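You operate a simulated robot arm through the tools that you are given. There is no shell and no other tool. Be economical: measure what you need, move in short steps, check, and stop when the job is done.

The job below is to be done with a simulated robot arm. You get a single attempt, and the scene is never put back.

JOB
Put the blow wand on the perforated plate of the blue bench. Take the green can and put it on the middle of the orange board. Put the white can from the top of the grey bench on the belt of the strap machine. Put the blue can from the top of the grey bench on the cart 26 padded top. Press the lower key two times. Fetch the rubber block and set it on the bare drawer front. Put the cleaner can on the shelf of the pine bench. Stack the can marked "acetone" from the cart 29 padded top on top of the can labelled "toner". Do these in any order. Set down upright: green can, white can, blue can, cleaner can.

It is judged by the outcome, as a careful person would: the job done as asked, and still so three seconds after it is handed in. It fails if anything else is knocked over, pushed out of place, dropped, spilled or broken.

ROBOT AND FRAMES
A 7-joint arm with a fingered hand on a trunk, on a base that drives. Base frame: it is fixed to the floor where the robot stands at the start and does not move with it; the origin is under the middle of the robot, x ahead of it, y to its left, z up. Lengths are in mm, angles in degrees, forces in N, time in s.
With the tool pointing down near the work surface it reaches from about 100 to 640 mm from the robot's upright axis, wherever it stands. Its first joint turns from -166.0 to 166.0 degrees. Places, roughly: acetone can, thinner can, toner can, varnish can [1750, 10000, 1000]; bare drawer front [-1250, 750, 500]; belt of the strap machine [1700, -3100, 800]; blow wand (4x4x28 cm) [500, -100, 1000]; blue can [4000, 750, 750]; cart 26 padded top [1800, 4700, 900]; cleaner can [-1500, 3500, 1000]; green can [1500, 1500, 750]; lower key [2000, -2800, 800]; middle of the orange board (20x15 cm) [1880, 1820, 800]; perforated plate of the blue bench [-1300, 600, 800]; rubber block (4x6x3 cm) [-1400, 1100, 800]; shelf of the pine bench [-1600, 8100, 200]; white can [3750, 1500, 750]. Payload 4 kg.
The tool frame sits at the grasp point between the pads (the TCP): z along the fingers, y along the line on which they close. The tips reach 26 mm beyond it. Largest opening 148 mm; the body of the gripper starts 73 mm behind the TCP. The gripper is a hand of 3 fingers: y runs from the thumb to the fingers, the wrist lies at [0, 0, -239] in the tool frame, and closing takes about 1.5 s.
Orientation is that of the tool frame in the base frame, as a unit quaternion [x, y, z, w]. With the fingers straight down and closing along the base's y, the tool's x points along the base's -x, its y along +y and its z along -z.

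CONTROLS
- The arm moves only by the tool arm_command. Its argument "deltas" is a list of rows, each an object (a shift or turn left out is 0, a gripper value left out holds the last) with "gripper": the finger opening in m, from 0 to 0.148; "delta_pos": the shift along the base's x, y, z in m, a list of three; "delta_rot": the turn, a rotation vector about the base's x, y, z in degrees, a list of three. In form: [{"gripper": gripper, "delta_pos": [dx, dy, dz], "delta_rot": [ax, ay, az]}, ...]. A call has 1 to 20 rows; each row is the pose to reach, as a shift and turn from the pose commanded when the call began. Rows are played at 5 a second. More than 50 mm and 8.6 degrees between two rows, or a gripper value outside its range, and nothing of the call is played. Where a pose cannot be reached the arm comes as near as it can. A force on the tool above 40 N (or 10 N above the force at the start of the call, whichever is more), or a blocked arm, ends the call early, and 0.2 s more pass. Each finger travels about 72 mm/s and halts on what it meets, pressing with about 29 N; the grip force reading is that of the motor and also rises with nothing between the fingers. The clock runs only during rows and for 0.2 s after the last one: add rows that repeat a pose to give the fingers time. The reply holds the time, the measured pose of the TCP, the force on the tool along the base axes, the opening and the grip force, in the units named above and with some noise, with the torque about the TCP (base axes, N m) and any sound that the robot's microphone picked up, and new pictures: "views" is both (left out), scene, wrist or none.
- Cameras (640 x 400 px; columns grow to the right, rows downward): "scene" is now at [20.4, 128.4, 1464.2]; the picture's right is [-0.28, -0.96, 0.00], its down [-0.64, 0.19, -0.75] and it looks along [0.72, -0.21, -0.66] (base axes); focal length 267 px, centre (320, 200). "wrist" rides on the gripper at [68, -39, -90] in the tool frame; the picture's right is [0.50, 0.87, 0.00], its down [-0.66, 0.38, -0.65] and it looks along [-0.57, 0.33, 0.76] (tool axes); focal length 222 px, centre (320, 200). There is no depth. A picture from a camera that has moved, and an enlarged one, comes with that camera's place and axes in the base frame and with its lens.
- slide_trunk(by): slides the trunk up (or, below 0, down) by that many mm; the arm and the scene camera ride with it, the base frame stays. It gives what a move gives, with no picture.
- roll_base(legs): drives the robot by 1 to 6 legs, each [ahead, left, turn to the left] in mm, mm and degrees, along the robot's own axes; the way and the turn of a leg run together, so that a leg with both is an arc; at most 1500 mm and 180 degrees a leg. The arm and the cameras ride along, it lands a little off, and it stops where it bumps. It gives what a move gives, and a new picture of the scene camera.
- set_grasp(shape): the hand has 3 fingers and takes this shape, open, in about a second: jaw (thumb against the fingers, like two jaws); tri (thumb and two fingers); tip (a fingertip pinch); poke (one finger out to press); point (the index stretched); flat (the hand flat); cup (the hand cupped); fist (a fist). The gripper value then closes the fingers along that shape, each until it touches; the sizes above hold for jaw. It gives what a move gives, with no picture.
- head_to(pan, tilt): turns the head with the scene camera to pan (to the left, within 155 degrees either way) and tilt (down, from -29 to 69), counted from straight ahead of the robot. It gives what a move gives, and a new picture of the scene camera.
- enlarge(camera, box): a new picture of the part [left, top, right, bottom] of that camera's present view, enlarged. The clock stands still meanwhile.
- hand_in(): hands the job in; it is judged then, once.

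Go step by step. Nothing tells you exact positions but the pictures and the camera data: compare them with the known pose of the tool, close in by small moves and look again before you grip or let go. The budget is 217 turns and 260 pictures, counting those below and the enlarged ones. Unless the task says otherwise, let go and move clear before handing in.

The tools are called after "Emit:" as a command line: name --argument value ..., lists and objects as JSON in quotes. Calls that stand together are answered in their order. arm_command: Moves the arm, as the interface text tells. Its arguments: {"type":"object","properties":{"deltas":{"type":"array"},"views":{"type":"string","enum":["both","scene","wrist","none"]}},"required":["deltas"]} The other tools are called the same way: slide_trunk (by) slides the trunk up or down; set_grasp (shape) gives the hand a shape; roll_base (legs) drives the base; head_to (pan, tilt) turns the head that bears the scene camera; enlarge (camera, box) takes an enlarged picture of a part of a camera's view; hand_in () hands the job in.

At the start:

```text
time: 0.0
ee_pos: [359.6, -97.4, 1134.1]
tool_rot: [0.0, 1.0, 0.0, 0.0]
ft_force: [0.3, 0.9, 0.9]
ft_torque: [-0.05, 0.01, -0.01]
gripper_width: 147.7
grip_force: 0.1
shape: jaw
trunk travel left (down, up): [-425.0, 165.0]
robot x, y, heading: [-1.9, 0.6, 0.1]
head pan, tilt: [-16.4, 41.6]
```

scene: 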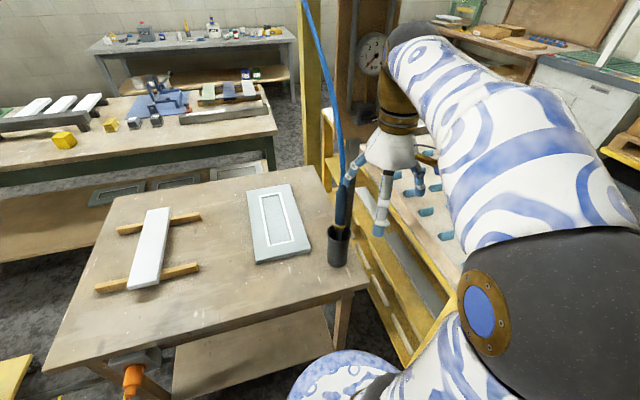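
wrist: 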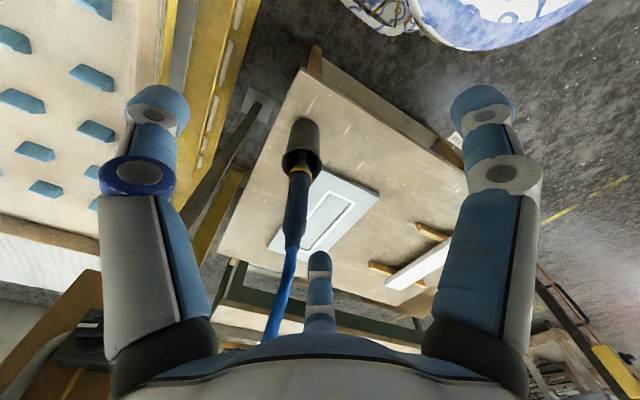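

I see a table ahead with the blow wand standing in a dark holder, a blue hose rising from it. I'll look closer at the wand first.

Emit:
enlarge --camera "scene" --box '[240, 100, 440, 300]'

Emit:
head_to --pan 150 --tilt 30

```text
2.00 times, centred on (340, 200) of scene
camera zoom: at [20.4, 128.4, 1464.2], right [-0.28, -0.96, 0.0], down [-0.64, 0.19, -0.75], along [0.72, -0.21, -0.66], focal length 534 px, centre (280, 200)
```

zoom: 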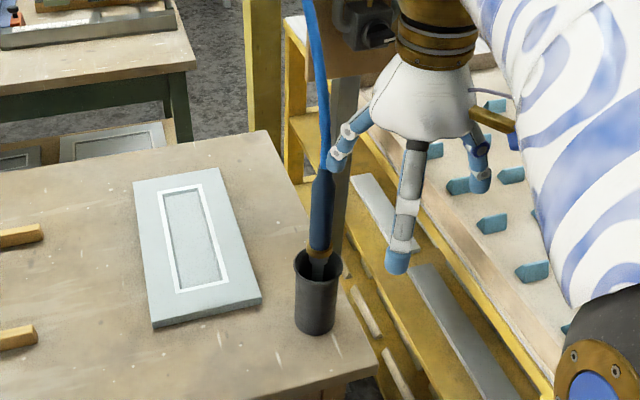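

```text
time: 2.5
ee_pos: [358.2, -96.2, 1135.1]
tool_rot: [0.0, 1.0, 0.0, 0.0]
ft_force: [0.5, -0.5, -0.8]
ft_torque: [-0.01, -0.01, -0.01]
gripper_width: 147.8
grip_force: 0.0
shape: jaw
trunk travel left (down, up): [-425.0, 165.0]
robot x, y, heading: [2.4, -1.5, 0.1]
head pan, tilt: [150.0, 30.0]
camera scene: at [-138.4, 197.4, 1481.9], right [0.5, 0.87, 0.0], down [0.43, -0.25, -0.87], along [-0.75, 0.43, -0.5], focal length 267 px, centre (320, 200)
```

scene: 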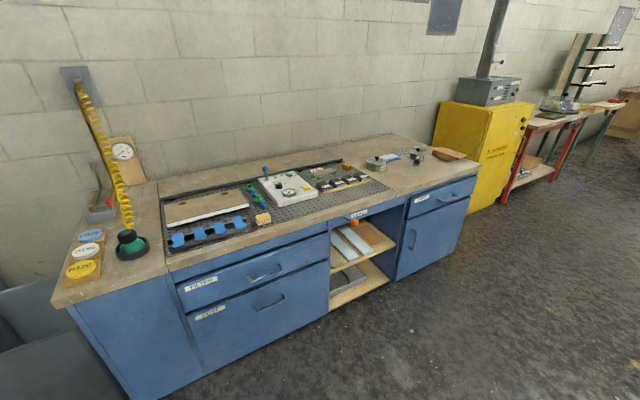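

The blue bench stands behind, with a perforated plate and an open bay containing panels. I'll enlarge the key areas.

Emit:
enlarge --camera "scene" --box '[150, 130, 350, 255]'

Emit:
enlarge --camera "scene" --box '[310, 130, 490, 310]'

```text
3.20 times, centred on (250, 192) of scene
camera zoom: at [-138.4, 197.4, 1481.9], right [0.5, 0.87, 0.0], down [0.43, -0.25, -0.87], along [-0.75, 0.43, -0.5], focal length 855 px, centre (544, 224)
```

zoom: 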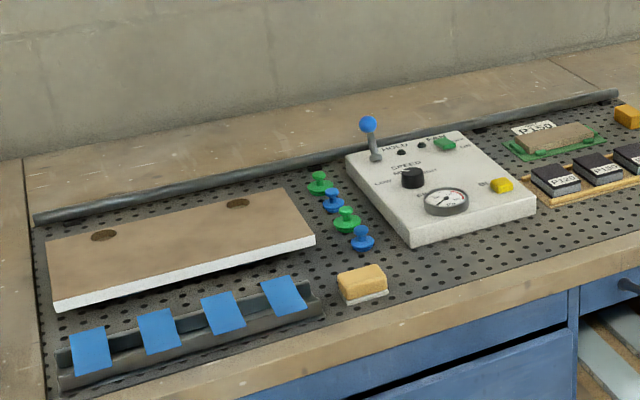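

```text
2.22 times, centred on (400, 220) of scene
camera zoom: at [-138.4, 197.4, 1481.9], right [0.5, 0.87, 0.0], down [0.43, -0.25, -0.87], along [-0.75, 0.43, -0.5], focal length 594 px, centre (142, 156)
```

zoom: 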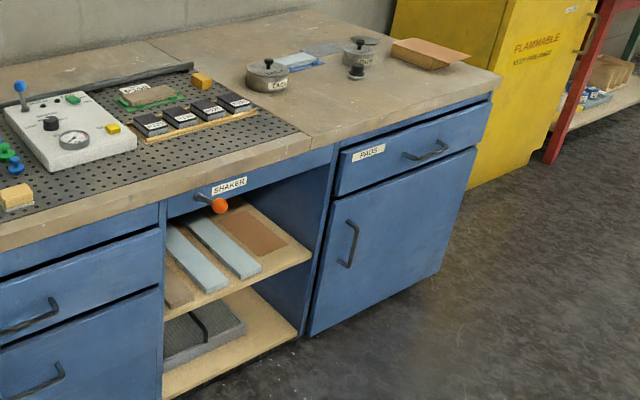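

The wand holder seems near (500,-63), rim at z≈880, wand up to ≈1060. I'll check where the hose leads before moving it.

Emit:
head_to --pan -10 --tilt -15

Emit:
head_to --pan 0 --tilt 30

```text
time: 5.0
ee_pos: [358.3, -96.4, 1133.8]
tool_rot: [0.0, 1.0, 0.0, 0.0]
ft_force: [0.6, -0.5, -0.5]
ft_torque: [0.02, 0.01, 0.02]
gripper_width: 148.0
grip_force: 0.1
shape: jaw
trunk travel left (down, up): [-425.0, 165.0]
robot x, y, heading: [-0.7, -4.3, 0.2]
head pan, tilt: [-10.0, -15.0]
camera scene: at [19.2, 138.2, 1552.7], right [-0.17, -0.98, 0.0], down [0.25, -0.04, -0.97], along [0.95, -0.17, 0.26], focal length 267 px, centre (320, 200)
```

scene: 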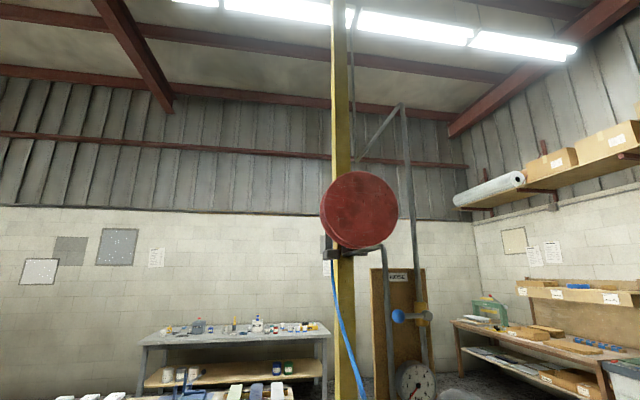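

```text
time: 6.1
ee_pos: [359.1, -96.9, 1134.6]
tool_rot: [0.0, 1.0, 0.0, 0.0]
ft_force: [-0.3, 0.4, -0.1]
ft_torque: [-0.02, -0.01, 0.03]
gripper_width: 147.9
grip_force: 0.0
shape: jaw
trunk travel left (down, up): [-425.0, 165.0]
robot x, y, heading: [0.9, 3.3, -0.2]
head pan, tilt: [0.0, 30.0]
camera scene: at [30.4, 152.1, 1481.9], right [0.0, -1.0, 0.0], down [-0.5, 0.0, -0.87], along [0.87, 0.0, -0.5], focal length 267 px, centre (320, 200)
```

scene: 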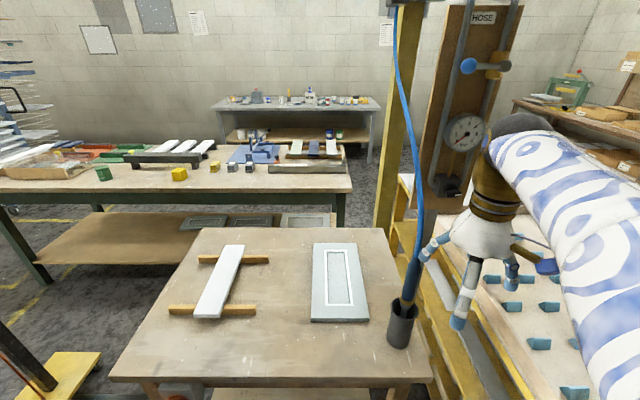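

The hose runs to a reel overhead. I'll back up 150 mm, then turn the hand horizontal facing +x in front of the wand handle.

Emit:
roll_base --legs '[[-150, 0, 0]]'

Emit:
arm_command --deltas '[{"gripper": 0.1, "delta_pos": [0.02, 0, 0], "delta_rot": [0, -7.5, 0]}, {"delta_pos": [0.04, 0, 0], "delta_rot": [0, -15, 0]}, {"delta_pos": [0.06, 0.005, -0.01], "delta_rot": [0, -22.5, 0]}, {"delta_pos": [0.08, 0.01, -0.02], "delta_rot": [0, -30, 0]}, {"delta_pos": [0.1, 0.015, -0.04], "delta_rot": [0, -37.5, 0]}, {"delta_pos": [0.12, 0.02, -0.06], "delta_rot": [0, -45, 0]}, {"delta_pos": [0.13, 0.025, -0.08], "delta_rot": [0, -52.5, 0]}, {"delta_pos": [0.14, 0.03, -0.09], "delta_rot": [0, -60, 0]}, {"delta_pos": [0.15, 0.034, -0.1], "delta_rot": [0, -67.5, 0]}, {"delta_pos": [0.16, 0.034, -0.12], "delta_rot": [0, -75, 0]}, {"delta_pos": [0.17, 0.034, -0.14], "delta_rot": [0, -82.5, 0]}, {"delta_pos": [0.17, 0.034, -0.149], "delta_rot": [0, -90, 0]}, {"delta_pos": [0.17, 0.034, -0.149], "delta_rot": [0, -90, 0]}]'

```text
time: 7.5
ee_pos: [209.3, -96.4, 1134.5]
tool_rot: [0.0, 1.0, 0.001, 0.0]
ft_force: [-0.5, -0.8, -0.1]
ft_torque: [0.0, 0.01, 0.01]
gripper_width: 147.8
grip_force: 0.1
shape: jaw
trunk travel left (down, up): [-425.0, 165.0]
robot x, y, heading: [-150.4, -0.9, -0.1]
head pan, tilt: [0.0, 30.0]
camera scene: at [-119.0, 152.2, 1481.9], right [0.0, -1.0, 0.0], down [-0.5, 0.0, -0.87], along [0.87, 0.0, -0.5], focal length 267 px, centre (320, 200)
```

scene: 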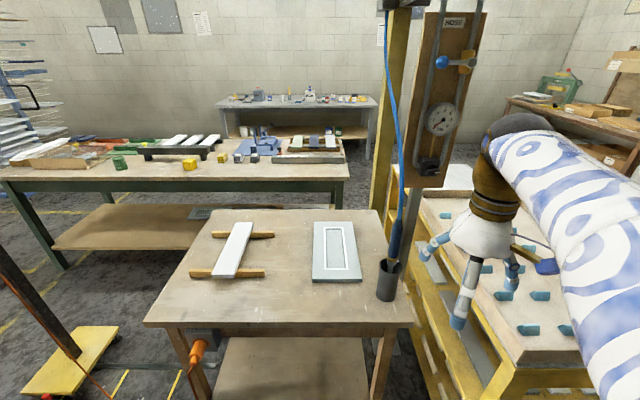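

```text
time: 10.3
ee_pos: [399.6, -70.9, 984.3]
tool_rot: [0.0, 0.707, 0.001, 0.707]
ft_force: [-0.6, 0.0, 0.5]
ft_torque: [0.02, 0.0, 0.0]
gripper_width: 100.4
grip_force: 0.1
shape: jaw
out of reach, approached as far as the arm can: row 10, 11, 12, 13
trunk travel left (down, up): [-425.0, 165.0]
robot x, y, heading: [-148.2, 2.6, -0.0]
head pan, tilt: [0.0, 30.0]
camera scene: at [-118.4, 152.1, 1481.8], right [0.0, -1.0, 0.0], down [-0.5, 0.0, -0.87], along [0.87, 0.0, -0.5], focal length 267 px, centre (320, 200)
camera wrist: at [309.1, -108.4, 914.2], right [0.0, 0.87, -0.5], down [-0.65, 0.38, 0.66], along [0.76, 0.33, 0.57], focal length 222 px, centre (320, 200)
```

scene: 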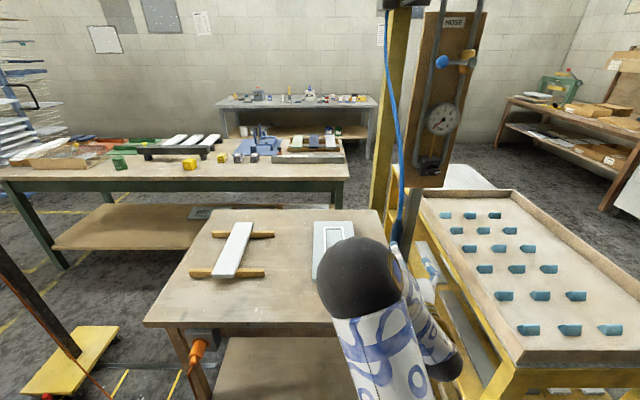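
wrist: 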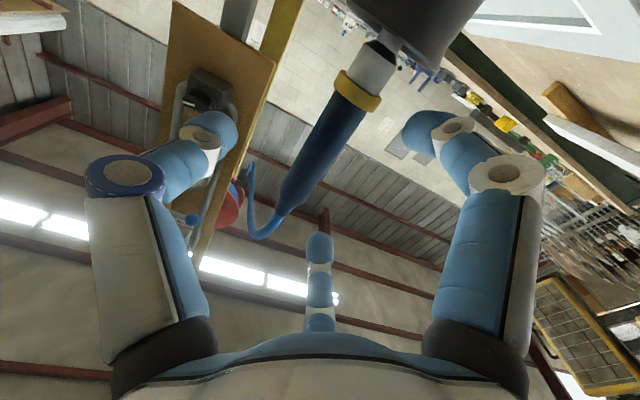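

The hand is horizontal in front of the wand (≈(485,-60)). I'll advance part way and check.

Emit:
arm_command --deltas '[{"delta_pos": [0.03, 0.0, 0]}, {"delta_pos": [0.06, 0.0, 0]}, {"delta_pos": [0.06, 0.0, 0]}]'

```text
time: 11.1
ee_pos: [460.4, -70.1, 984.1]
tool_rot: [0.0, 0.707, 0.001, 0.707]
ft_force: [-0.2, -0.1, -0.3]
ft_torque: [-0.01, -0.01, -0.01]
gripper_width: 100.2
grip_force: 0.0
shape: jaw
trunk travel left (down, up): [-425.0, 165.0]
robot x, y, heading: [-146.4, 4.0, -0.0]
head pan, tilt: [0.0, 30.0]
camera scene: at [-118.5, 152.2, 1481.9], right [0.0, -1.0, 0.0], down [-0.5, 0.0, -0.87], along [0.87, 0.0, -0.5], focal length 267 px, centre (320, 200)
camera wrist: at [369.8, -108.3, 914.2], right [0.0, 0.87, -0.5], down [-0.65, 0.38, 0.66], along [0.76, 0.33, 0.57], focal length 222 px, centre (320, 200)
```

scene: 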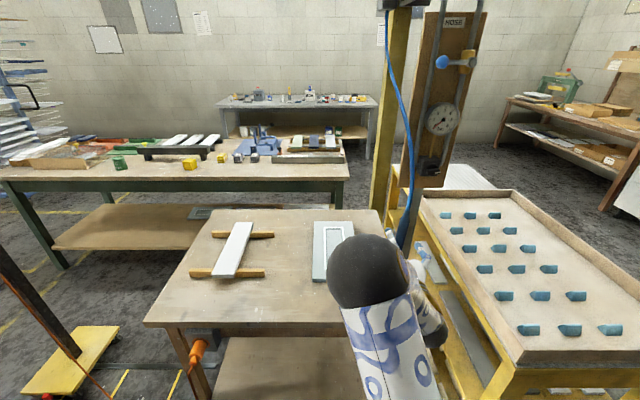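
wrist: 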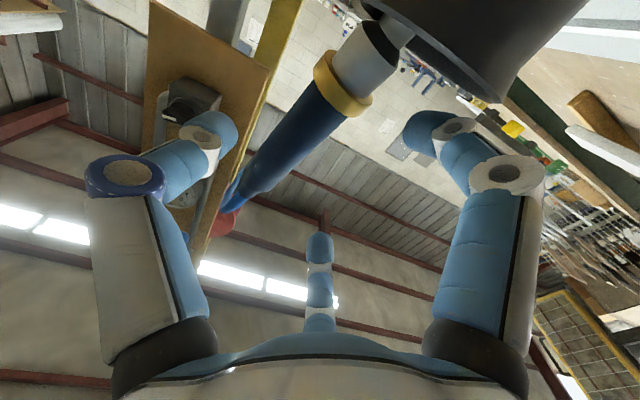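

The wand's apparent line shifted more than expected; I'll enlarge both views to pin it down.

Emit:
enlarge --camera "scene" --box '[340, 180, 460, 300]'

Emit:
enlarge --camera "wrist" --box '[160, 0, 480, 200]'

```text
3.33 times, centred on (400, 240) of scene
camera zoom: at [-118.5, 152.2, 1481.9], right [0.0, -1.0, 0.0], down [-0.5, 0.0, -0.87], along [0.87, 0.0, -0.5], focal length 890 px, centre (53, 67)
```

zoom: 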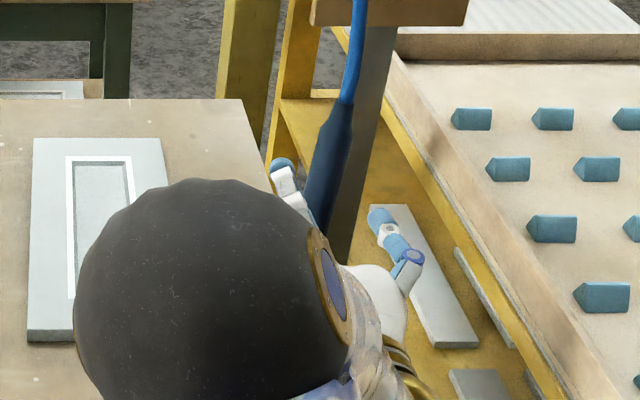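

```text
2.00 times, centred on (320, 100) of wrist
camera zoom: at [369.8, -108.3, 914.2], right [0.0, 0.87, -0.5], down [-0.65, 0.38, 0.66], along [0.76, 0.33, 0.57], focal length 444 px, centre (320, 400)
```

zoom: 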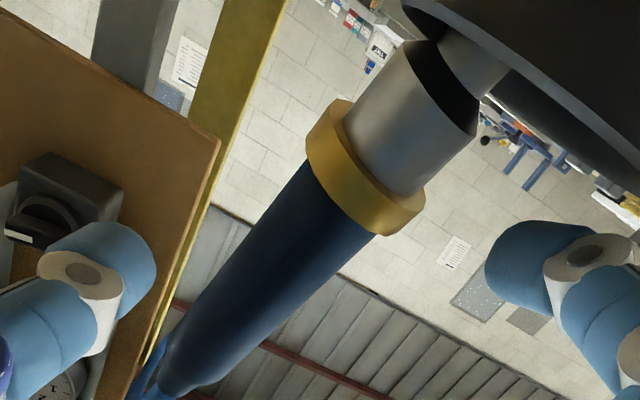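

The wand leans a little; at grasp height I put it near (535,-90). I'll shift toward it and look again.

Emit:
arm_command --deltas '[{"delta_pos": [0.015, -0.01, 0]}, {"delta_pos": [0.035, -0.02, 0]}, {"delta_pos": [0.035, -0.02, 0]}]'

```text
time: 11.9
ee_pos: [495.2, -89.7, 983.3]
tool_rot: [0.0, 0.707, 0.002, 0.707]
ft_force: [0.4, 1.0, 1.0]
ft_torque: [0.05, 0.03, 0.0]
gripper_width: 100.1
grip_force: 0.1
shape: jaw
trunk travel left (down, up): [-425.0, 165.0]
robot x, y, heading: [-146.4, 2.2, -0.2]
head pan, tilt: [0.0, 30.0]
camera scene: at [-118.5, 152.3, 1481.9], right [0.0, -1.0, 0.0], down [-0.5, 0.0, -0.87], along [0.87, 0.0, -0.5], focal length 267 px, centre (320, 200)
camera wrist: at [403.4, -128.9, 914.1], right [0.0, 0.87, -0.5], down [-0.65, 0.38, 0.66], along [0.76, 0.33, 0.57], focal length 222 px, centre (320, 200)
```

scene: 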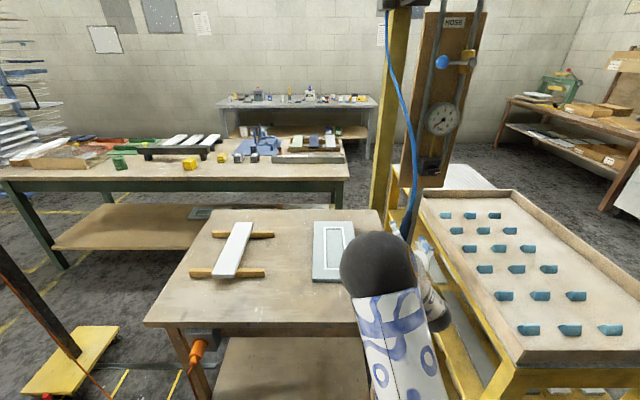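
wrist: 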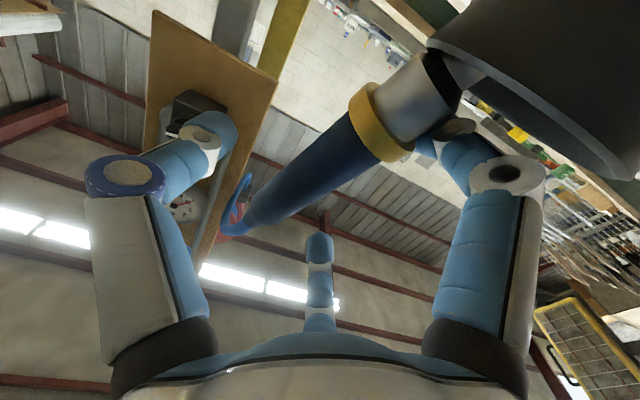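

The wand axis projects about 40 mm ahead of the TCP, centred between thumb and fingers. I'll advance 38 mm and close.

Emit:
arm_command --deltas '[{"delta_pos": [0.02, 0, 0.012]}, {"delta_pos": [0.038, 0, 0.012]}, {"delta_pos": [0.038, 0, 0.012]}, {"delta_pos": [0.038, 0, 0.012], "gripper": 0.06}, {"delta_pos": [0.038, 0, 0.012], "gripper": 0.06}, {"delta_pos": [0.038, 0, 0.012], "gripper": 0.06}]'

```text
time: 13.3
ee_pos: [532.3, -90.1, 996.5]
tool_rot: [0.0, 0.707, 0.001, 0.707]
ft_force: [-1.4, 0.5, -0.5]
ft_torque: [0.06, 0.03, -0.02]
gripper_width: 60.9
grip_force: 0.0
shape: jaw
trunk travel left (down, up): [-425.0, 165.0]
robot x, y, heading: [-150.4, 0.4, 0.2]
head pan, tilt: [0.0, 30.0]
camera scene: at [-118.6, 152.4, 1481.8], right [0.0, -1.0, 0.0], down [-0.5, 0.0, -0.87], along [0.87, 0.0, -0.5], focal length 267 px, centre (320, 200)
camera wrist: at [441.6, -129.3, 926.3], right [0.0, 0.87, -0.5], down [-0.65, 0.38, 0.66], along [0.76, 0.33, 0.57], focal length 222 px, centre (320, 200)
```

scene: 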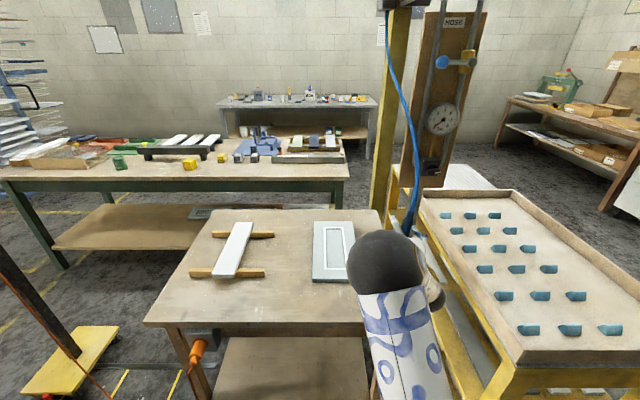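
wrist: 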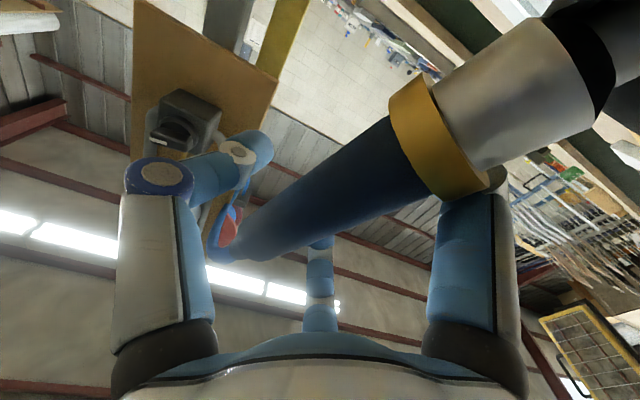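

The wand now lies between thumb and fingers. I'll close fully.

Emit:
arm_command --deltas '[{"gripper": 0.02}, {"gripper": 0.0}, {"gripper": 0.0}, {"gripper": 0.0}, {"gripper": 0.0}, {"gripper": 0.0}]' --views "wrist"

```text
time: 14.7
ee_pos: [530.9, -90.7, 996.1]
tool_rot: [0.0, 0.707, 0.001, 0.707]
ft_force: [0.1, 0.3, 0.4]
ft_torque: [-0.03, 0.02, -0.01]
gripper_width: 0.2
grip_force: 28.8
shape: jaw
trunk travel left (down, up): [-425.0, 165.0]
robot x, y, heading: [-149.8, -1.5, -0.0]
head pan, tilt: [0.0, 30.0]
camera wrist: at [441.7, -129.5, 926.2], right [0.0, 0.87, -0.5], down [-0.65, 0.38, 0.66], along [0.76, 0.33, 0.57], focal length 222 px, centre (320, 200)
```

wrist: 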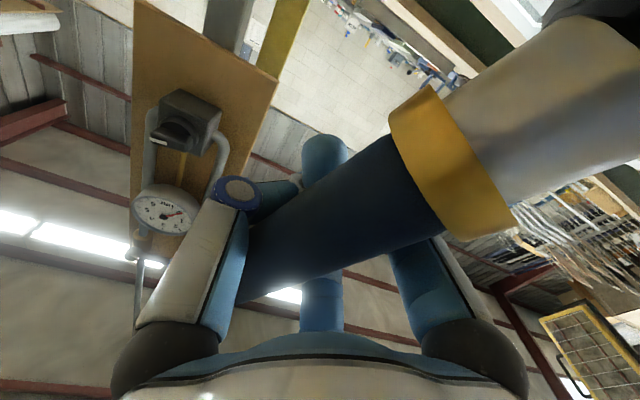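

The fingers closed beyond the wand: it sits nearer the palm than I judged. I'll open, retreat a bit and look.

Emit:
arm_command --deltas '[{"gripper": 0.05}, {"gripper": 0.1}, {"gripper": 0.1}, {"gripper": 0.1}, {"gripper": 0.1}, {"delta_pos": [-0.03, 0, 0]}, {"delta_pos": [-0.03, 0, 0]}]'

Emit:
enlarge --camera "scene" --box '[360, 180, 480, 300]'

```text
time: 16.3
ee_pos: [503.9, -89.8, 996.2]
tool_rot: [0.001, 0.707, -0.001, 0.707]
ft_force: [-0.2, -0.5, 0.1]
ft_torque: [0.02, -0.05, 0.01]
gripper_width: 99.3
grip_force: 0.0
shape: jaw
trunk travel left (down, up): [-425.0, 165.0]
robot x, y, heading: [-149.4, 4.1, 0.1]
head pan, tilt: [0.0, 30.0]
camera scene: at [-118.8, 152.1, 1481.9], right [0.0, -1.0, 0.0], down [-0.5, 0.0, -0.87], along [0.87, 0.0, -0.5], focal length 267 px, centre (320, 200)
camera wrist: at [413.5, -129.1, 927.1], right [0.0, 0.87, -0.5], down [-0.65, 0.38, 0.66], along [0.76, 0.33, 0.57], focal length 222 px, centre (320, 200)
```

scene: 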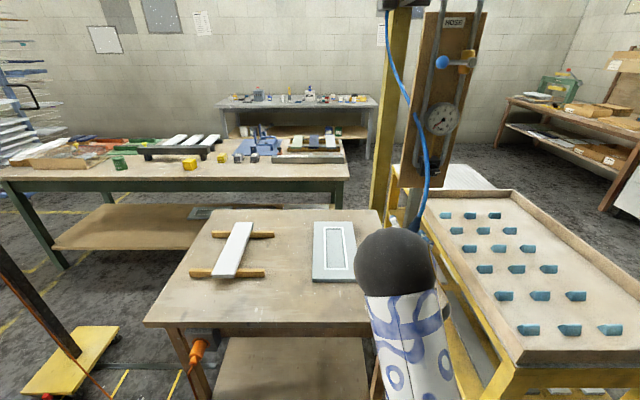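
wrist: 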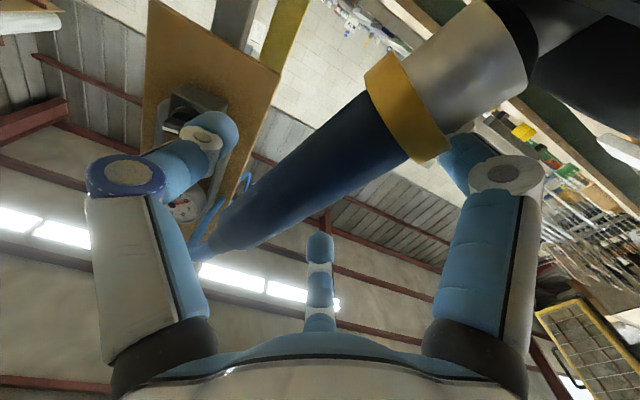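

```text
3.33 times, centred on (420, 240) of scene
camera zoom: at [-118.8, 152.1, 1481.9], right [0.0, -1.0, 0.0], down [-0.5, 0.0, -0.87], along [0.87, 0.0, -0.5], focal length 890 px, centre (-13, 67)
```

zoom: 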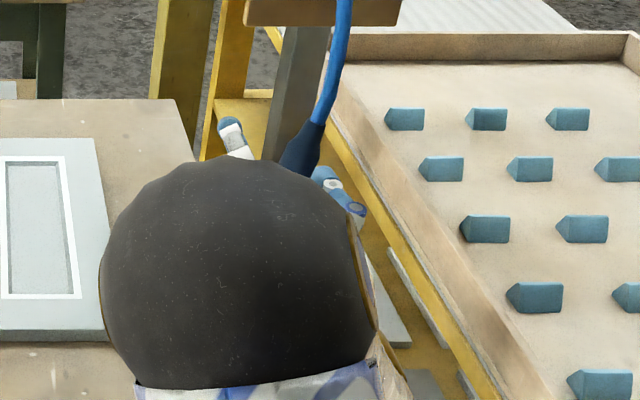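

The wand leans toward −y and the robot, its mid-handle near (515,-102). I'll centre on it and close partway.

Emit:
arm_command --deltas '[{"delta_pos": [0.003, -0.014, 0]}, {"delta_pos": [0.003, -0.014, 0], "gripper": 0.05}, {"delta_pos": [0.003, -0.014, 0]}, {"delta_pos": [0.003, -0.014, 0]}, {"delta_pos": [0.003, -0.014, 0]}]' --views "wrist"

```text
time: 17.5
ee_pos: [506.3, -102.1, 997.1]
tool_rot: [0.0, 0.707, 0.0, 0.707]
ft_force: [-1.9, 10.0, -2.9]
ft_torque: [0.45, 0.06, -0.14]
gripper_width: 53.2
grip_force: 0.1
shape: jaw
trunk travel left (down, up): [-425.0, 165.0]
robot x, y, heading: [-149.8, 0.7, -0.2]
head pan, tilt: [0.0, 30.0]
camera wrist: at [416.0, -141.7, 927.3], right [0.0, 0.87, -0.5], down [-0.65, 0.38, 0.66], along [0.76, 0.33, 0.57], focal length 222 px, centre (320, 200)
```

wrist: 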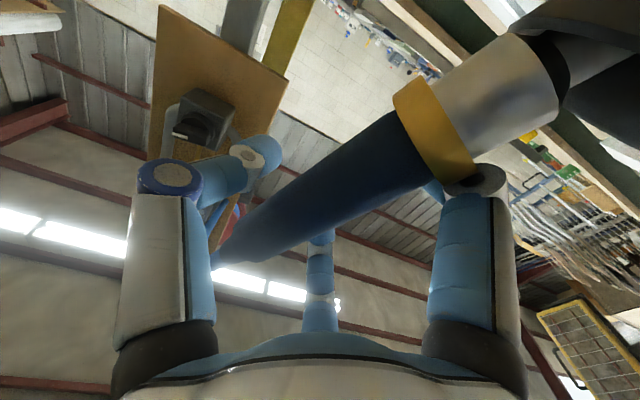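

The wand's size and position now match the grasp point. I'll continue closing.

Emit:
arm_command --deltas '[{"delta_pos": [0, 0.004, 0], "gripper": 0.03}, {"delta_pos": [0, 0.004, 0], "gripper": 0.0}, {"delta_pos": [0, 0.004, 0], "gripper": 0.0}, {"delta_pos": [0, 0.004, 0], "gripper": 0.0}, {"delta_pos": [0, 0.004, 0], "gripper": 0.0}]' --views "wrist"

```text
time: 18.7
ee_pos: [505.8, -101.3, 996.6]
tool_rot: [0.0, 0.707, 0.0, 0.707]
ft_force: [-0.1, 0.3, 0.6]
ft_torque: [0.02, 0.0, -0.02]
gripper_width: 0.0
grip_force: 29.0
shape: jaw
trunk travel left (down, up): [-425.0, 165.0]
robot x, y, heading: [-147.0, -2.7, -0.2]
head pan, tilt: [0.0, 30.0]
camera wrist: at [415.5, -138.9, 926.9], right [0.0, 0.87, -0.5], down [-0.65, 0.38, 0.66], along [0.76, 0.33, 0.57], focal length 222 px, centre (320, 200)
```

wrist: 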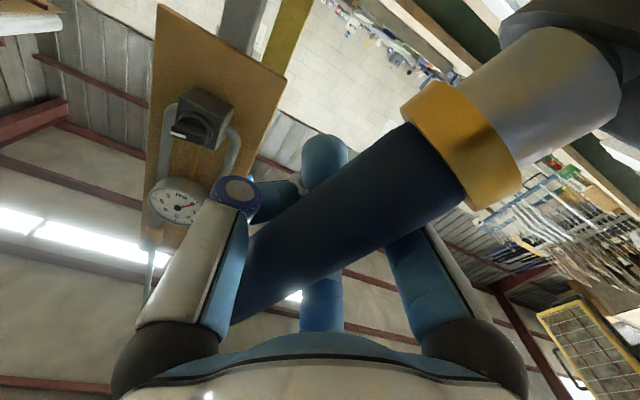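

It slipped toward the palm again, so the pads were too far forward. I'll open and retreat 35 mm.

Emit:
arm_command --deltas '[{"gripper": 0.05}, {"gripper": 0.09}, {"gripper": 0.09}, {"gripper": 0.09}, {"gripper": 0.09}, {"delta_pos": [-0.035, 0, 0]}, {"delta_pos": [-0.035, 0, 0]}, {"delta_pos": [-0.035, 0, 0]}]' --views "wrist"

```text
time: 20.5
ee_pos: [472.5, -98.0, 997.2]
tool_rot: [0.001, 0.707, 0.001, 0.707]
ft_force: [-0.5, -0.2, -0.4]
ft_torque: [-0.01, 0.0, -0.01]
gripper_width: 89.8
grip_force: 0.0
shape: jaw
trunk travel left (down, up): [-425.0, 165.0]
robot x, y, heading: [-150.0, 1.1, 0.2]
head pan, tilt: [0.0, 30.0]
camera wrist: at [380.9, -137.4, 926.5], right [0.0, 0.87, -0.5], down [-0.65, 0.38, 0.66], along [0.76, 0.33, 0.57], focal length 222 px, centre (320, 200)
```

wrist: 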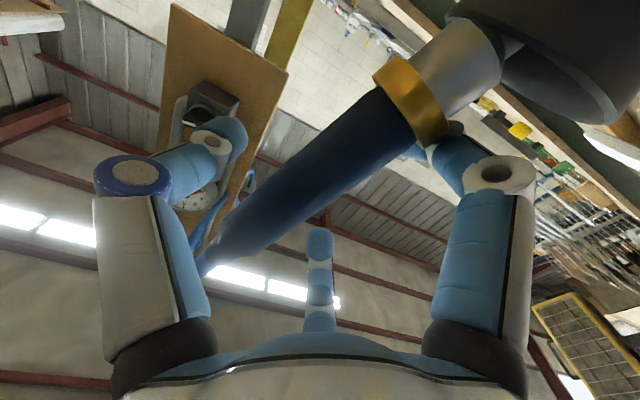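

I'll retreat 40 mm more without touching, to triangulate the wand's line from two views.

Emit:
arm_command --deltas '[{"delta_pos": [-0.04, 0, 0]}, {"delta_pos": [-0.04, 0, 0]}]' --views "both"

Emit:
enlarge --camera "scene" --box '[340, 180, 460, 300]'

```text
time: 21.1
ee_pos: [429.4, -98.3, 996.1]
tool_rot: [0.0, 0.707, 0.001, 0.707]
ft_force: [0.4, 0.2, -0.9]
ft_torque: [0.0, 0.0, 0.0]
gripper_width: 89.3
grip_force: 0.0
shape: jaw
trunk travel left (down, up): [-425.0, 165.0]
robot x, y, heading: [-144.6, 2.6, -0.0]
head pan, tilt: [0.0, 30.0]
camera scene: at [-118.9, 152.1, 1481.9], right [0.0, -1.0, 0.0], down [-0.5, 0.0, -0.87], along [0.87, 0.0, -0.5], focal length 267 px, centre (320, 200)
camera wrist: at [339.7, -136.7, 927.4], right [0.0, 0.87, -0.5], down [-0.65, 0.38, 0.66], along [0.76, 0.33, 0.57], focal length 222 px, centre (320, 200)
```

scene: 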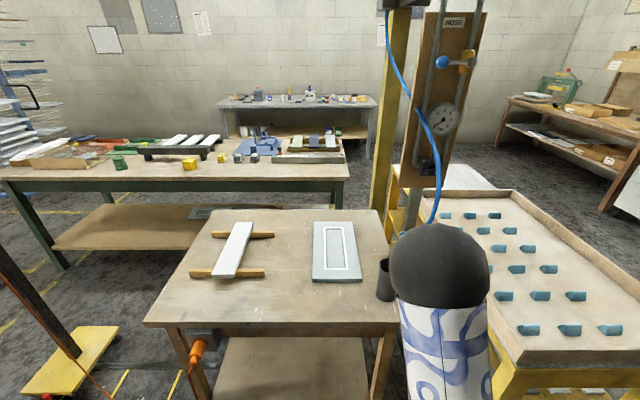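
wrist: 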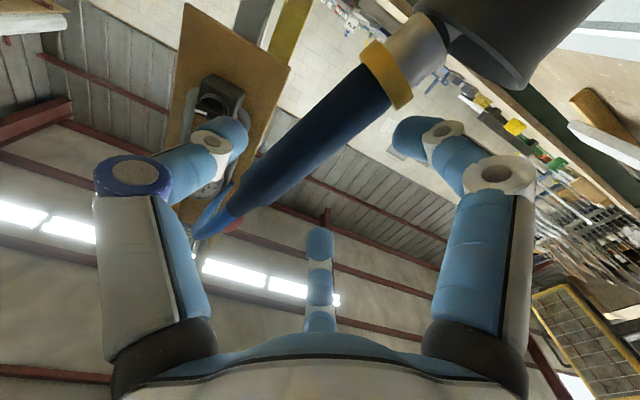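

```text
3.33 times, centred on (400, 240) of scene
camera zoom: at [-118.9, 152.1, 1481.9], right [0.0, -1.0, 0.0], down [-0.5, 0.0, -0.87], along [0.87, 0.0, -0.5], focal length 890 px, centre (53, 67)
```

zoom: 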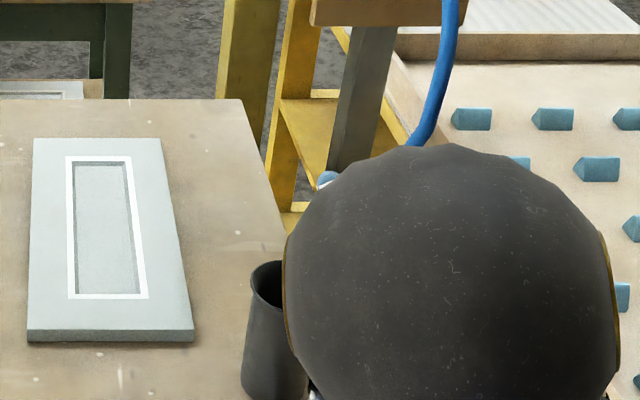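

Triangulating: ring ≈(478,-90,933), wand top ≈(450,-138,1042), so it leans. I'll tilt the hand to match the axis and approach its middle.

Emit:
arm_command --deltas '[{"gripper": 0.11, "delta_pos": [-0.007, -0.006, -0.005], "delta_rot": [6, -3.5, 0]}, {"delta_pos": [-0.015, -0.012, -0.01], "delta_rot": [12, -7, 0]}, {"delta_pos": [-0.02, -0.019, -0.015], "delta_rot": [18, -10.5, 0]}, {"delta_pos": [-0.02, -0.019, -0.015], "delta_rot": [24, -14, 0]}, {"delta_pos": [-0.02, -0.019, -0.015], "delta_rot": [24, -14, 0]}, {"delta_pos": [0.005, -0.019, -0.009], "delta_rot": [24, -14, 0]}, {"delta_pos": [0.02, -0.019, -0.005], "delta_rot": [24, -14, 0]}, {"delta_pos": [0.02, -0.019, -0.005], "delta_rot": [24, -14, 0]}]' --views "wrist"

```text
time: 22.9
ee_pos: [449.6, -117.4, 990.5]
tool_rot: [0.147, 0.601, 0.147, 0.772]
ft_force: [0.2, 0.2, 0.3]
ft_torque: [-0.02, 0.01, 0.01]
gripper_width: 109.8
grip_force: 0.1
shape: jaw
trunk travel left (down, up): [-425.0, 165.0]
robot x, y, heading: [-149.7, 0.1, 0.1]
head pan, tilt: [0.0, 30.0]
camera wrist: at [380.2, -121.0, 893.2], right [0.07, 0.99, -0.09], down [-0.81, 0.11, 0.58], along [0.58, 0.03, 0.81], focal length 222 px, centre (320, 200)
```

wrist: 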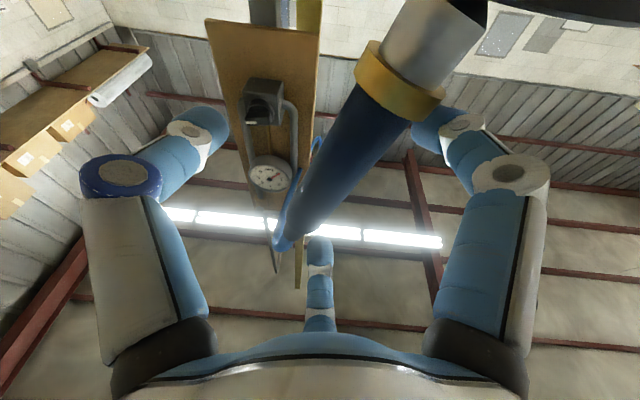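

The wand's line in the picture matches the tool axis now and lies ~12 mm ahead. Advance 11 mm and close.

Emit:
arm_command --deltas '[{"delta_pos": [0.011, 0.002, 0.002]}, {"delta_pos": [0.011, 0.002, 0.002], "gripper": 0.06}, {"delta_pos": [0.011, 0.002, 0.002], "gripper": 0.0}, {"delta_pos": [0.011, 0.002, 0.002], "gripper": 0.0}, {"delta_pos": [0.011, 0.002, 0.002], "gripper": 0.0}, {"delta_pos": [0.011, 0.002, 0.002], "gripper": 0.0}, {"delta_pos": [0.011, 0.002, 0.002], "gripper": 0.0}, {"delta_pos": [0.011, 0.002, 0.002], "gripper": 0.0}]' --views "wrist"

```text
time: 24.7
ee_pos: [462.4, -113.0, 994.5]
tool_rot: [0.145, 0.602, 0.147, 0.772]
ft_force: [9.6, 13.5, 5.9]
ft_torque: [-0.26, 0.07, -0.22]
gripper_width: 7.3
grip_force: 28.9
shape: jaw
trunk travel left (down, up): [-425.0, 165.0]
robot x, y, heading: [-151.3, 3.4, -0.0]
head pan, tilt: [0.0, 30.0]
camera wrist: at [392.6, -117.2, 895.5], right [0.07, 0.99, -0.09], down [-0.81, 0.11, 0.58], along [0.58, 0.03, 0.81], focal length 222 px, centre (320, 200)
```

wrist: 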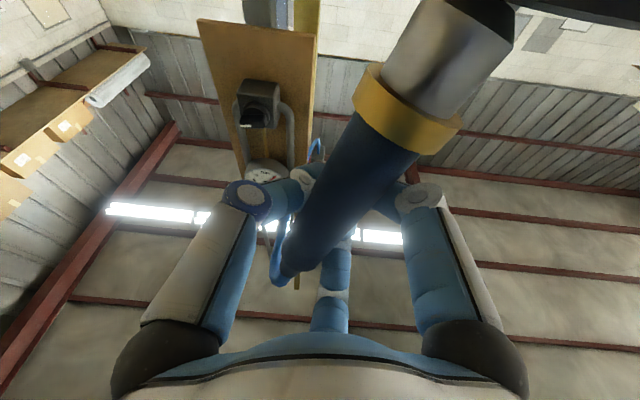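

Opening 7 mm means it is wedged rather than gripped. I'll open and back off ~22 mm along the tool axis and look.

Emit:
arm_command --deltas '[{"gripper": 0.04}, {"gripper": 0.08}, {"gripper": 0.1}, {"gripper": 0.1}, {"gripper": 0.1}, {"delta_pos": [-0.021, 0, -0.005]}, {"delta_pos": [-0.021, 0, -0.005]}]' --views "wrist"

```text
time: 26.3
ee_pos: [441.2, -114.7, 988.0]
tool_rot: [0.147, 0.601, 0.147, 0.772]
ft_force: [2.0, 6.1, 2.2]
ft_torque: [-0.36, 0.16, 0.0]
gripper_width: 101.4
grip_force: 0.1
shape: jaw
trunk travel left (down, up): [-425.0, 165.0]
robot x, y, heading: [-150.3, 2.0, -0.2]
head pan, tilt: [0.0, 30.0]
camera wrist: at [371.4, -118.1, 890.5], right [0.07, 0.99, -0.09], down [-0.81, 0.11, 0.58], along [0.58, 0.03, 0.81], focal length 222 px, centre (320, 200)
```

wrist: 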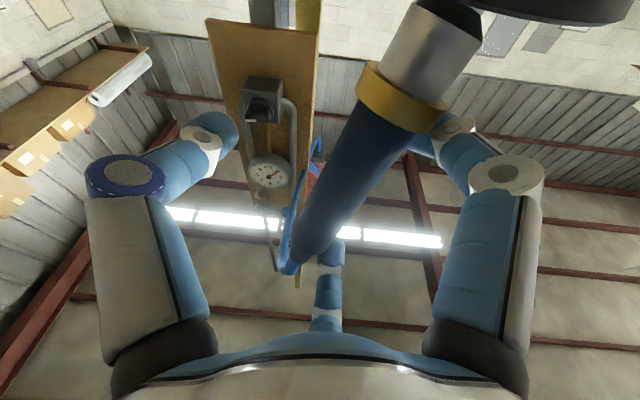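

The wand sits ~9 mm ahead and ~11 mm to the finger side, leaning more toward me. I'll shift, pitch 10° more and close.

Emit:
arm_command --deltas '[{"delta_pos": [-0.005, 0.005, 0], "delta_rot": [0, -5, 0]}, {"delta_pos": [-0.005, 0.01, 0], "delta_rot": [0, -10, 0]}, {"delta_pos": [-0.005, 0.01, 0], "delta_rot": [0, -10, 0]}, {"delta_pos": [-0.005, 0.01, 0], "delta_rot": [0, -10, 0], "gripper": 0.07}, {"delta_pos": [-0.005, 0.01, 0], "delta_rot": [0, -10, 0], "gripper": 0.05}, {"delta_pos": [-0.005, 0.01, 0], "delta_rot": [0, -10, 0], "gripper": 0.05}]' --views "wrist"

```text
time: 27.7
ee_pos: [435.0, -104.8, 988.4]
tool_rot: [0.134, 0.531, 0.16, 0.821]
ft_force: [-0.5, -0.8, 0.5]
ft_torque: [-0.01, 0.01, -0.02]
gripper_width: 50.3
grip_force: 0.1
shape: jaw
trunk travel left (down, up): [-425.0, 165.0]
robot x, y, heading: [-150.1, -2.0, -0.1]
head pan, tilt: [0.0, 30.0]
camera wrist: at [383.3, -108.6, 879.3], right [0.09, 0.99, -0.08], down [-0.9, 0.11, 0.43], along [0.44, 0.03, 0.9], focal length 222 px, centre (320, 200)
```

wrist: 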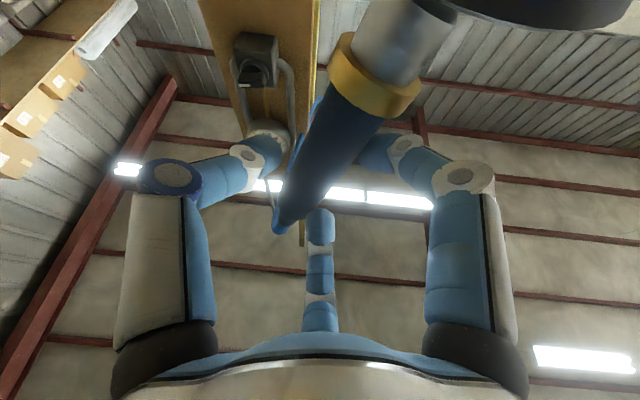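

No contact yet and the wand lies between the pads slightly outward. I'll close from here.

Emit:
arm_command --deltas '[{"gripper": 0.035}, {"gripper": 0.02}, {"gripper": 0.0}, {"gripper": 0.0}, {"gripper": 0.0}]' --views "wrist"

```text
time: 28.9
ee_pos: [435.5, -104.2, 988.9]
tool_rot: [0.133, 0.531, 0.16, 0.821]
ft_force: [0.0, 0.0, 0.3]
ft_torque: [0.01, 0.02, 0.02]
gripper_width: 10.7
grip_force: 29.1
shape: jaw
trunk travel left (down, up): [-425.0, 165.0]
robot x, y, heading: [-147.3, 3.5, 0.1]
head pan, tilt: [0.0, 30.0]
camera wrist: at [383.3, -108.5, 879.4], right [0.09, 0.99, -0.08], down [-0.9, 0.11, 0.43], along [0.44, 0.03, 0.9], focal length 222 px, centre (320, 200)
```

wrist: 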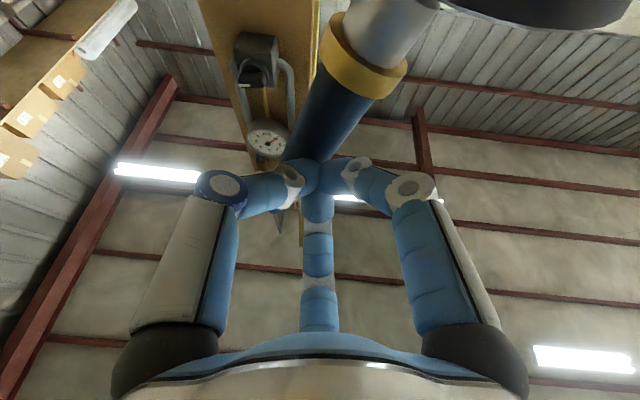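

This time it slipped outward, so the right depth is ~13 mm further in. Open slightly, advance, close.

Emit:
arm_command --deltas '[{"gripper": 0.05}, {"gripper": 0.08}, {"gripper": 0.08}, {"gripper": 0.08}, {"delta_pos": [0.014, -0.001, 0.006]}, {"delta_pos": [0.014, -0.001, 0.006]}, {"delta_pos": [0.014, -0.001, 0.006]}]' --views "wrist"

```text
time: 30.5
ee_pos: [449.3, -105.5, 994.1]
tool_rot: [0.134, 0.531, 0.16, 0.822]
ft_force: [-0.4, -0.2, -0.2]
ft_torque: [-0.02, -0.03, -0.01]
gripper_width: 79.3
grip_force: 0.0
shape: jaw
trunk travel left (down, up): [-425.0, 165.0]
robot x, y, heading: [-151.1, -2.4, 0.2]
head pan, tilt: [0.0, 30.0]
camera wrist: at [396.9, -109.7, 885.1], right [0.09, 0.99, -0.08], down [-0.9, 0.11, 0.43], along [0.44, 0.03, 0.9], focal length 222 px, centre (320, 200)
```

wrist: 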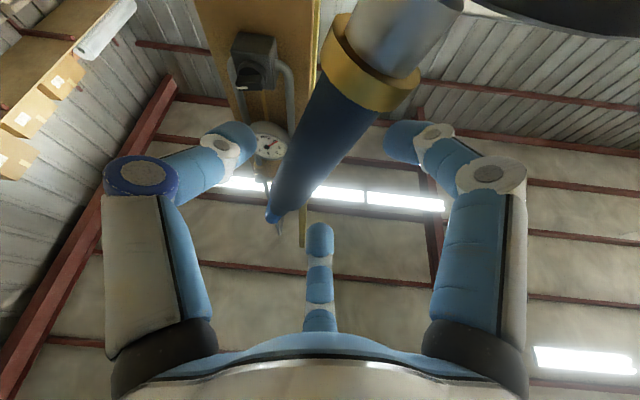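

The wand is ~20 mm further along the tool axis and 6 mm toward the thumb. Advance and close.

Emit:
arm_command --deltas '[{"delta_pos": [0.016, -0.006, 0.006]}, {"delta_pos": [0.016, -0.006, 0.006]}, {"delta_pos": [0.016, -0.006, 0.006], "gripper": 0.045}, {"delta_pos": [0.016, -0.006, 0.006], "gripper": 0.045}, {"delta_pos": [0.016, -0.006, 0.006], "gripper": 0.0}, {"delta_pos": [0.016, -0.006, 0.006], "gripper": 0.0}, {"delta_pos": [0.016, -0.006, 0.006], "gripper": 0.0}, {"delta_pos": [0.016, -0.006, 0.006], "gripper": 0.0}]' --views "wrist"

```text
time: 32.3
ee_pos: [465.2, -112.1, 999.4]
tool_rot: [0.134, 0.532, 0.159, 0.821]
ft_force: [5.6, 7.6, 2.7]
ft_torque: [-0.09, 0.03, 0.01]
gripper_width: 20.8
grip_force: 28.6
shape: jaw
trunk travel left (down, up): [-425.0, 165.0]
robot x, y, heading: [-145.1, 1.3, 0.1]
head pan, tilt: [0.0, 30.0]
camera wrist: at [413.2, -116.0, 891.2], right [0.09, 0.99, -0.08], down [-0.9, 0.11, 0.43], along [0.44, 0.03, 0.9], focal length 222 px, centre (320, 200)
```

wrist: 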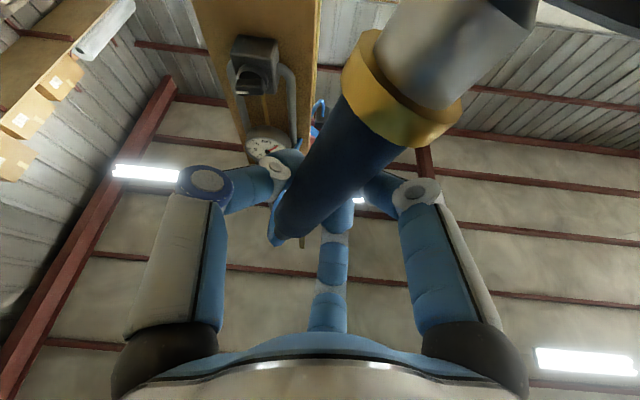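

Opening 20.8 with real force: it seems gripped. I'll test-lift along the wand axis.

Emit:
arm_command --deltas '[{"delta_pos": [-0.006, -0.007, 0.018], "gripper": 0.0}, {"delta_pos": [-0.012, -0.014, 0.036]}, {"delta_pos": [-0.018, -0.02, 0.055]}, {"delta_pos": [-0.018, -0.02, 0.055]}]' --views "both"

```text
time: 33.3
ee_pos: [446.5, -133.6, 1055.2]
tool_rot: [0.134, 0.531, 0.159, 0.821]
ft_force: [0.7, 1.9, -2.1]
ft_torque: [0.17, -0.05, 0.04]
gripper_width: 17.6
grip_force: 29.2
shape: jaw
trunk travel left (down, up): [-425.0, 165.0]
robot x, y, heading: [-148.9, -1.2, -0.1]
head pan, tilt: [0.0, 30.0]
camera scene: at [-118.5, 152.3, 1481.8], right [0.0, -1.0, 0.0], down [-0.5, 0.0, -0.87], along [0.87, 0.0, -0.5], focal length 267 px, centre (320, 200)
camera wrist: at [393.9, -137.2, 945.7], right [0.09, 0.99, -0.08], down [-0.9, 0.11, 0.43], along [0.44, 0.03, 0.9], focal length 222 px, centre (320, 200)
```

scene: 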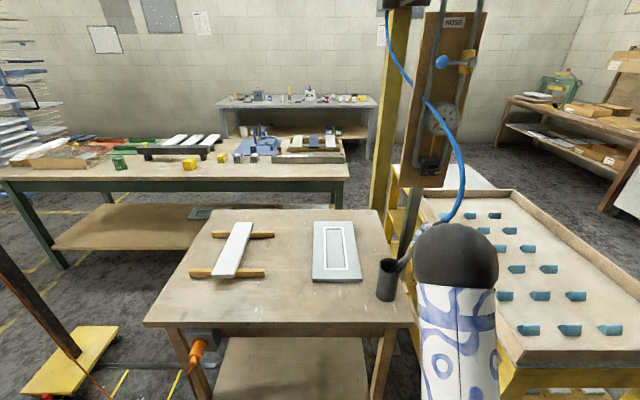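
wrist: 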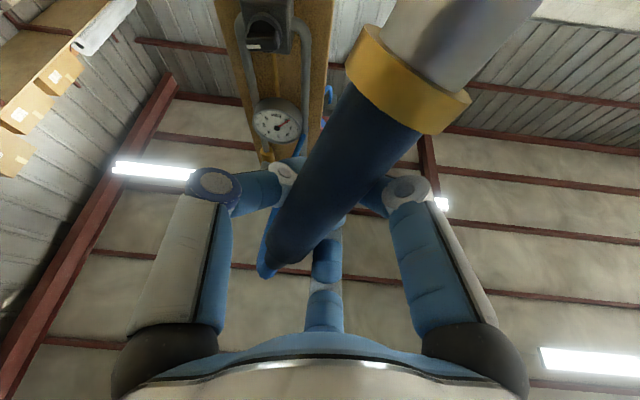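

It's rising with the hand. I'll keep lifting along the axis until the nozzle clears the cup.

Emit:
arm_command --deltas '[{"delta_pos": [-0.01, -0.01, 0.035]}, {"delta_pos": [-0.02, -0.02, 0.07]}, {"delta_pos": [-0.03, -0.03, 0.105]}, {"delta_pos": [-0.03, -0.035, 0.14]}, {"delta_pos": [-0.03, -0.035, 0.14]}]' --views "both"

```text
time: 34.5
ee_pos: [418.6, -167.8, 1198.4]
tool_rot: [0.133, 0.531, 0.159, 0.821]
ft_force: [-0.1, 0.6, -1.4]
ft_torque: [-0.05, 0.01, -0.02]
gripper_width: 16.7
grip_force: 28.8
shape: jaw
trunk travel left (down, up): [-425.0, 165.0]
robot x, y, heading: [-146.6, -0.1, -0.3]
head pan, tilt: [0.0, 30.0]
camera scene: at [-118.6, 152.1, 1481.9], right [0.0, -1.0, 0.0], down [-0.5, 0.0, -0.87], along [0.87, 0.0, -0.5], focal length 267 px, centre (320, 200)
camera wrist: at [365.5, -170.9, 1088.5], right [0.09, 0.99, -0.08], down [-0.9, 0.11, 0.43], along [0.44, 0.03, 0.9], focal length 222 px, centre (320, 200)
```

scene: 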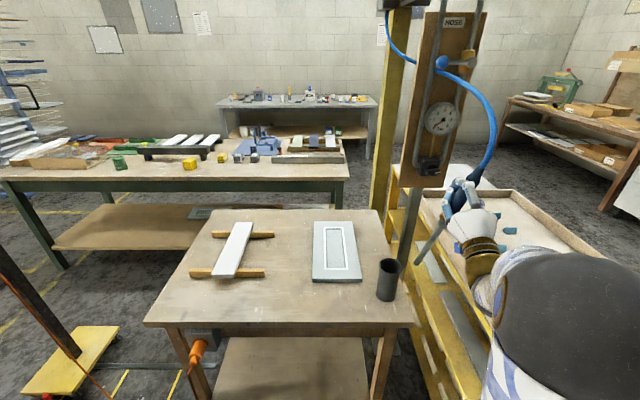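
wrist: 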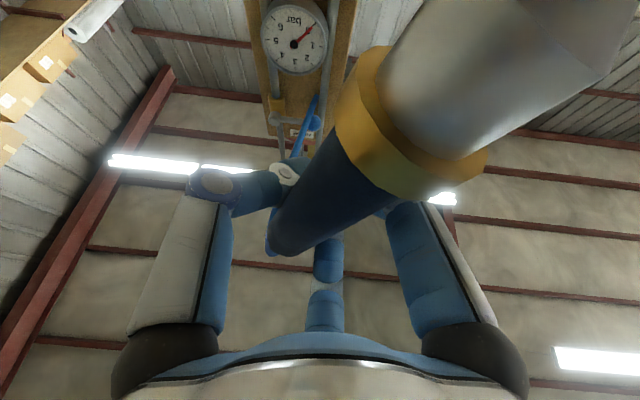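

The wand is out of its holder. Now I'll turn left 180° and shift to face the blue bench.

Emit:
roll_base --legs '[[0, 0, 90], [0, 0, 90], [0, -650, 0]]'

```text
time: 45.8
ee_pos: [-717.4, 816.3, 1198.0]
tool_rot: [-0.531, 0.133, 0.821, -0.16]
ft_force: [1.2, 0.6, -2.1]
ft_torque: [0.03, 0.0, -0.01]
gripper_width: 16.8
grip_force: 28.9
shape: jaw
trunk travel left (down, up): [-425.0, 165.0]
robot x, y, heading: [-150.7, 649.4, -179.9]
head pan, tilt: [0.0, 30.0]
camera scene: at [-181.6, 500.6, 1481.9], right [0.0, 1.0, 0.0], down [0.5, 0.0, -0.87], along [-0.87, 0.0, -0.5], focal length 267 px, centre (320, 200)
```

scene: 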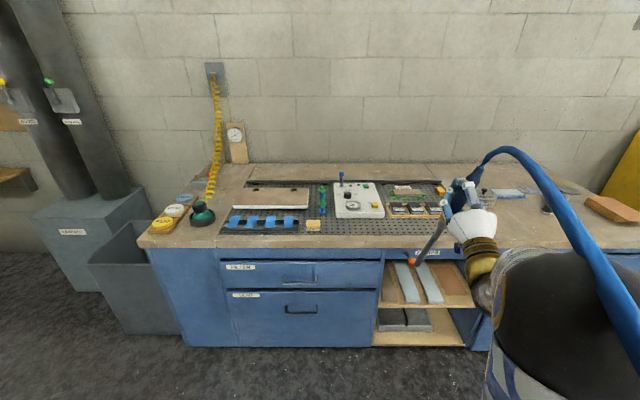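

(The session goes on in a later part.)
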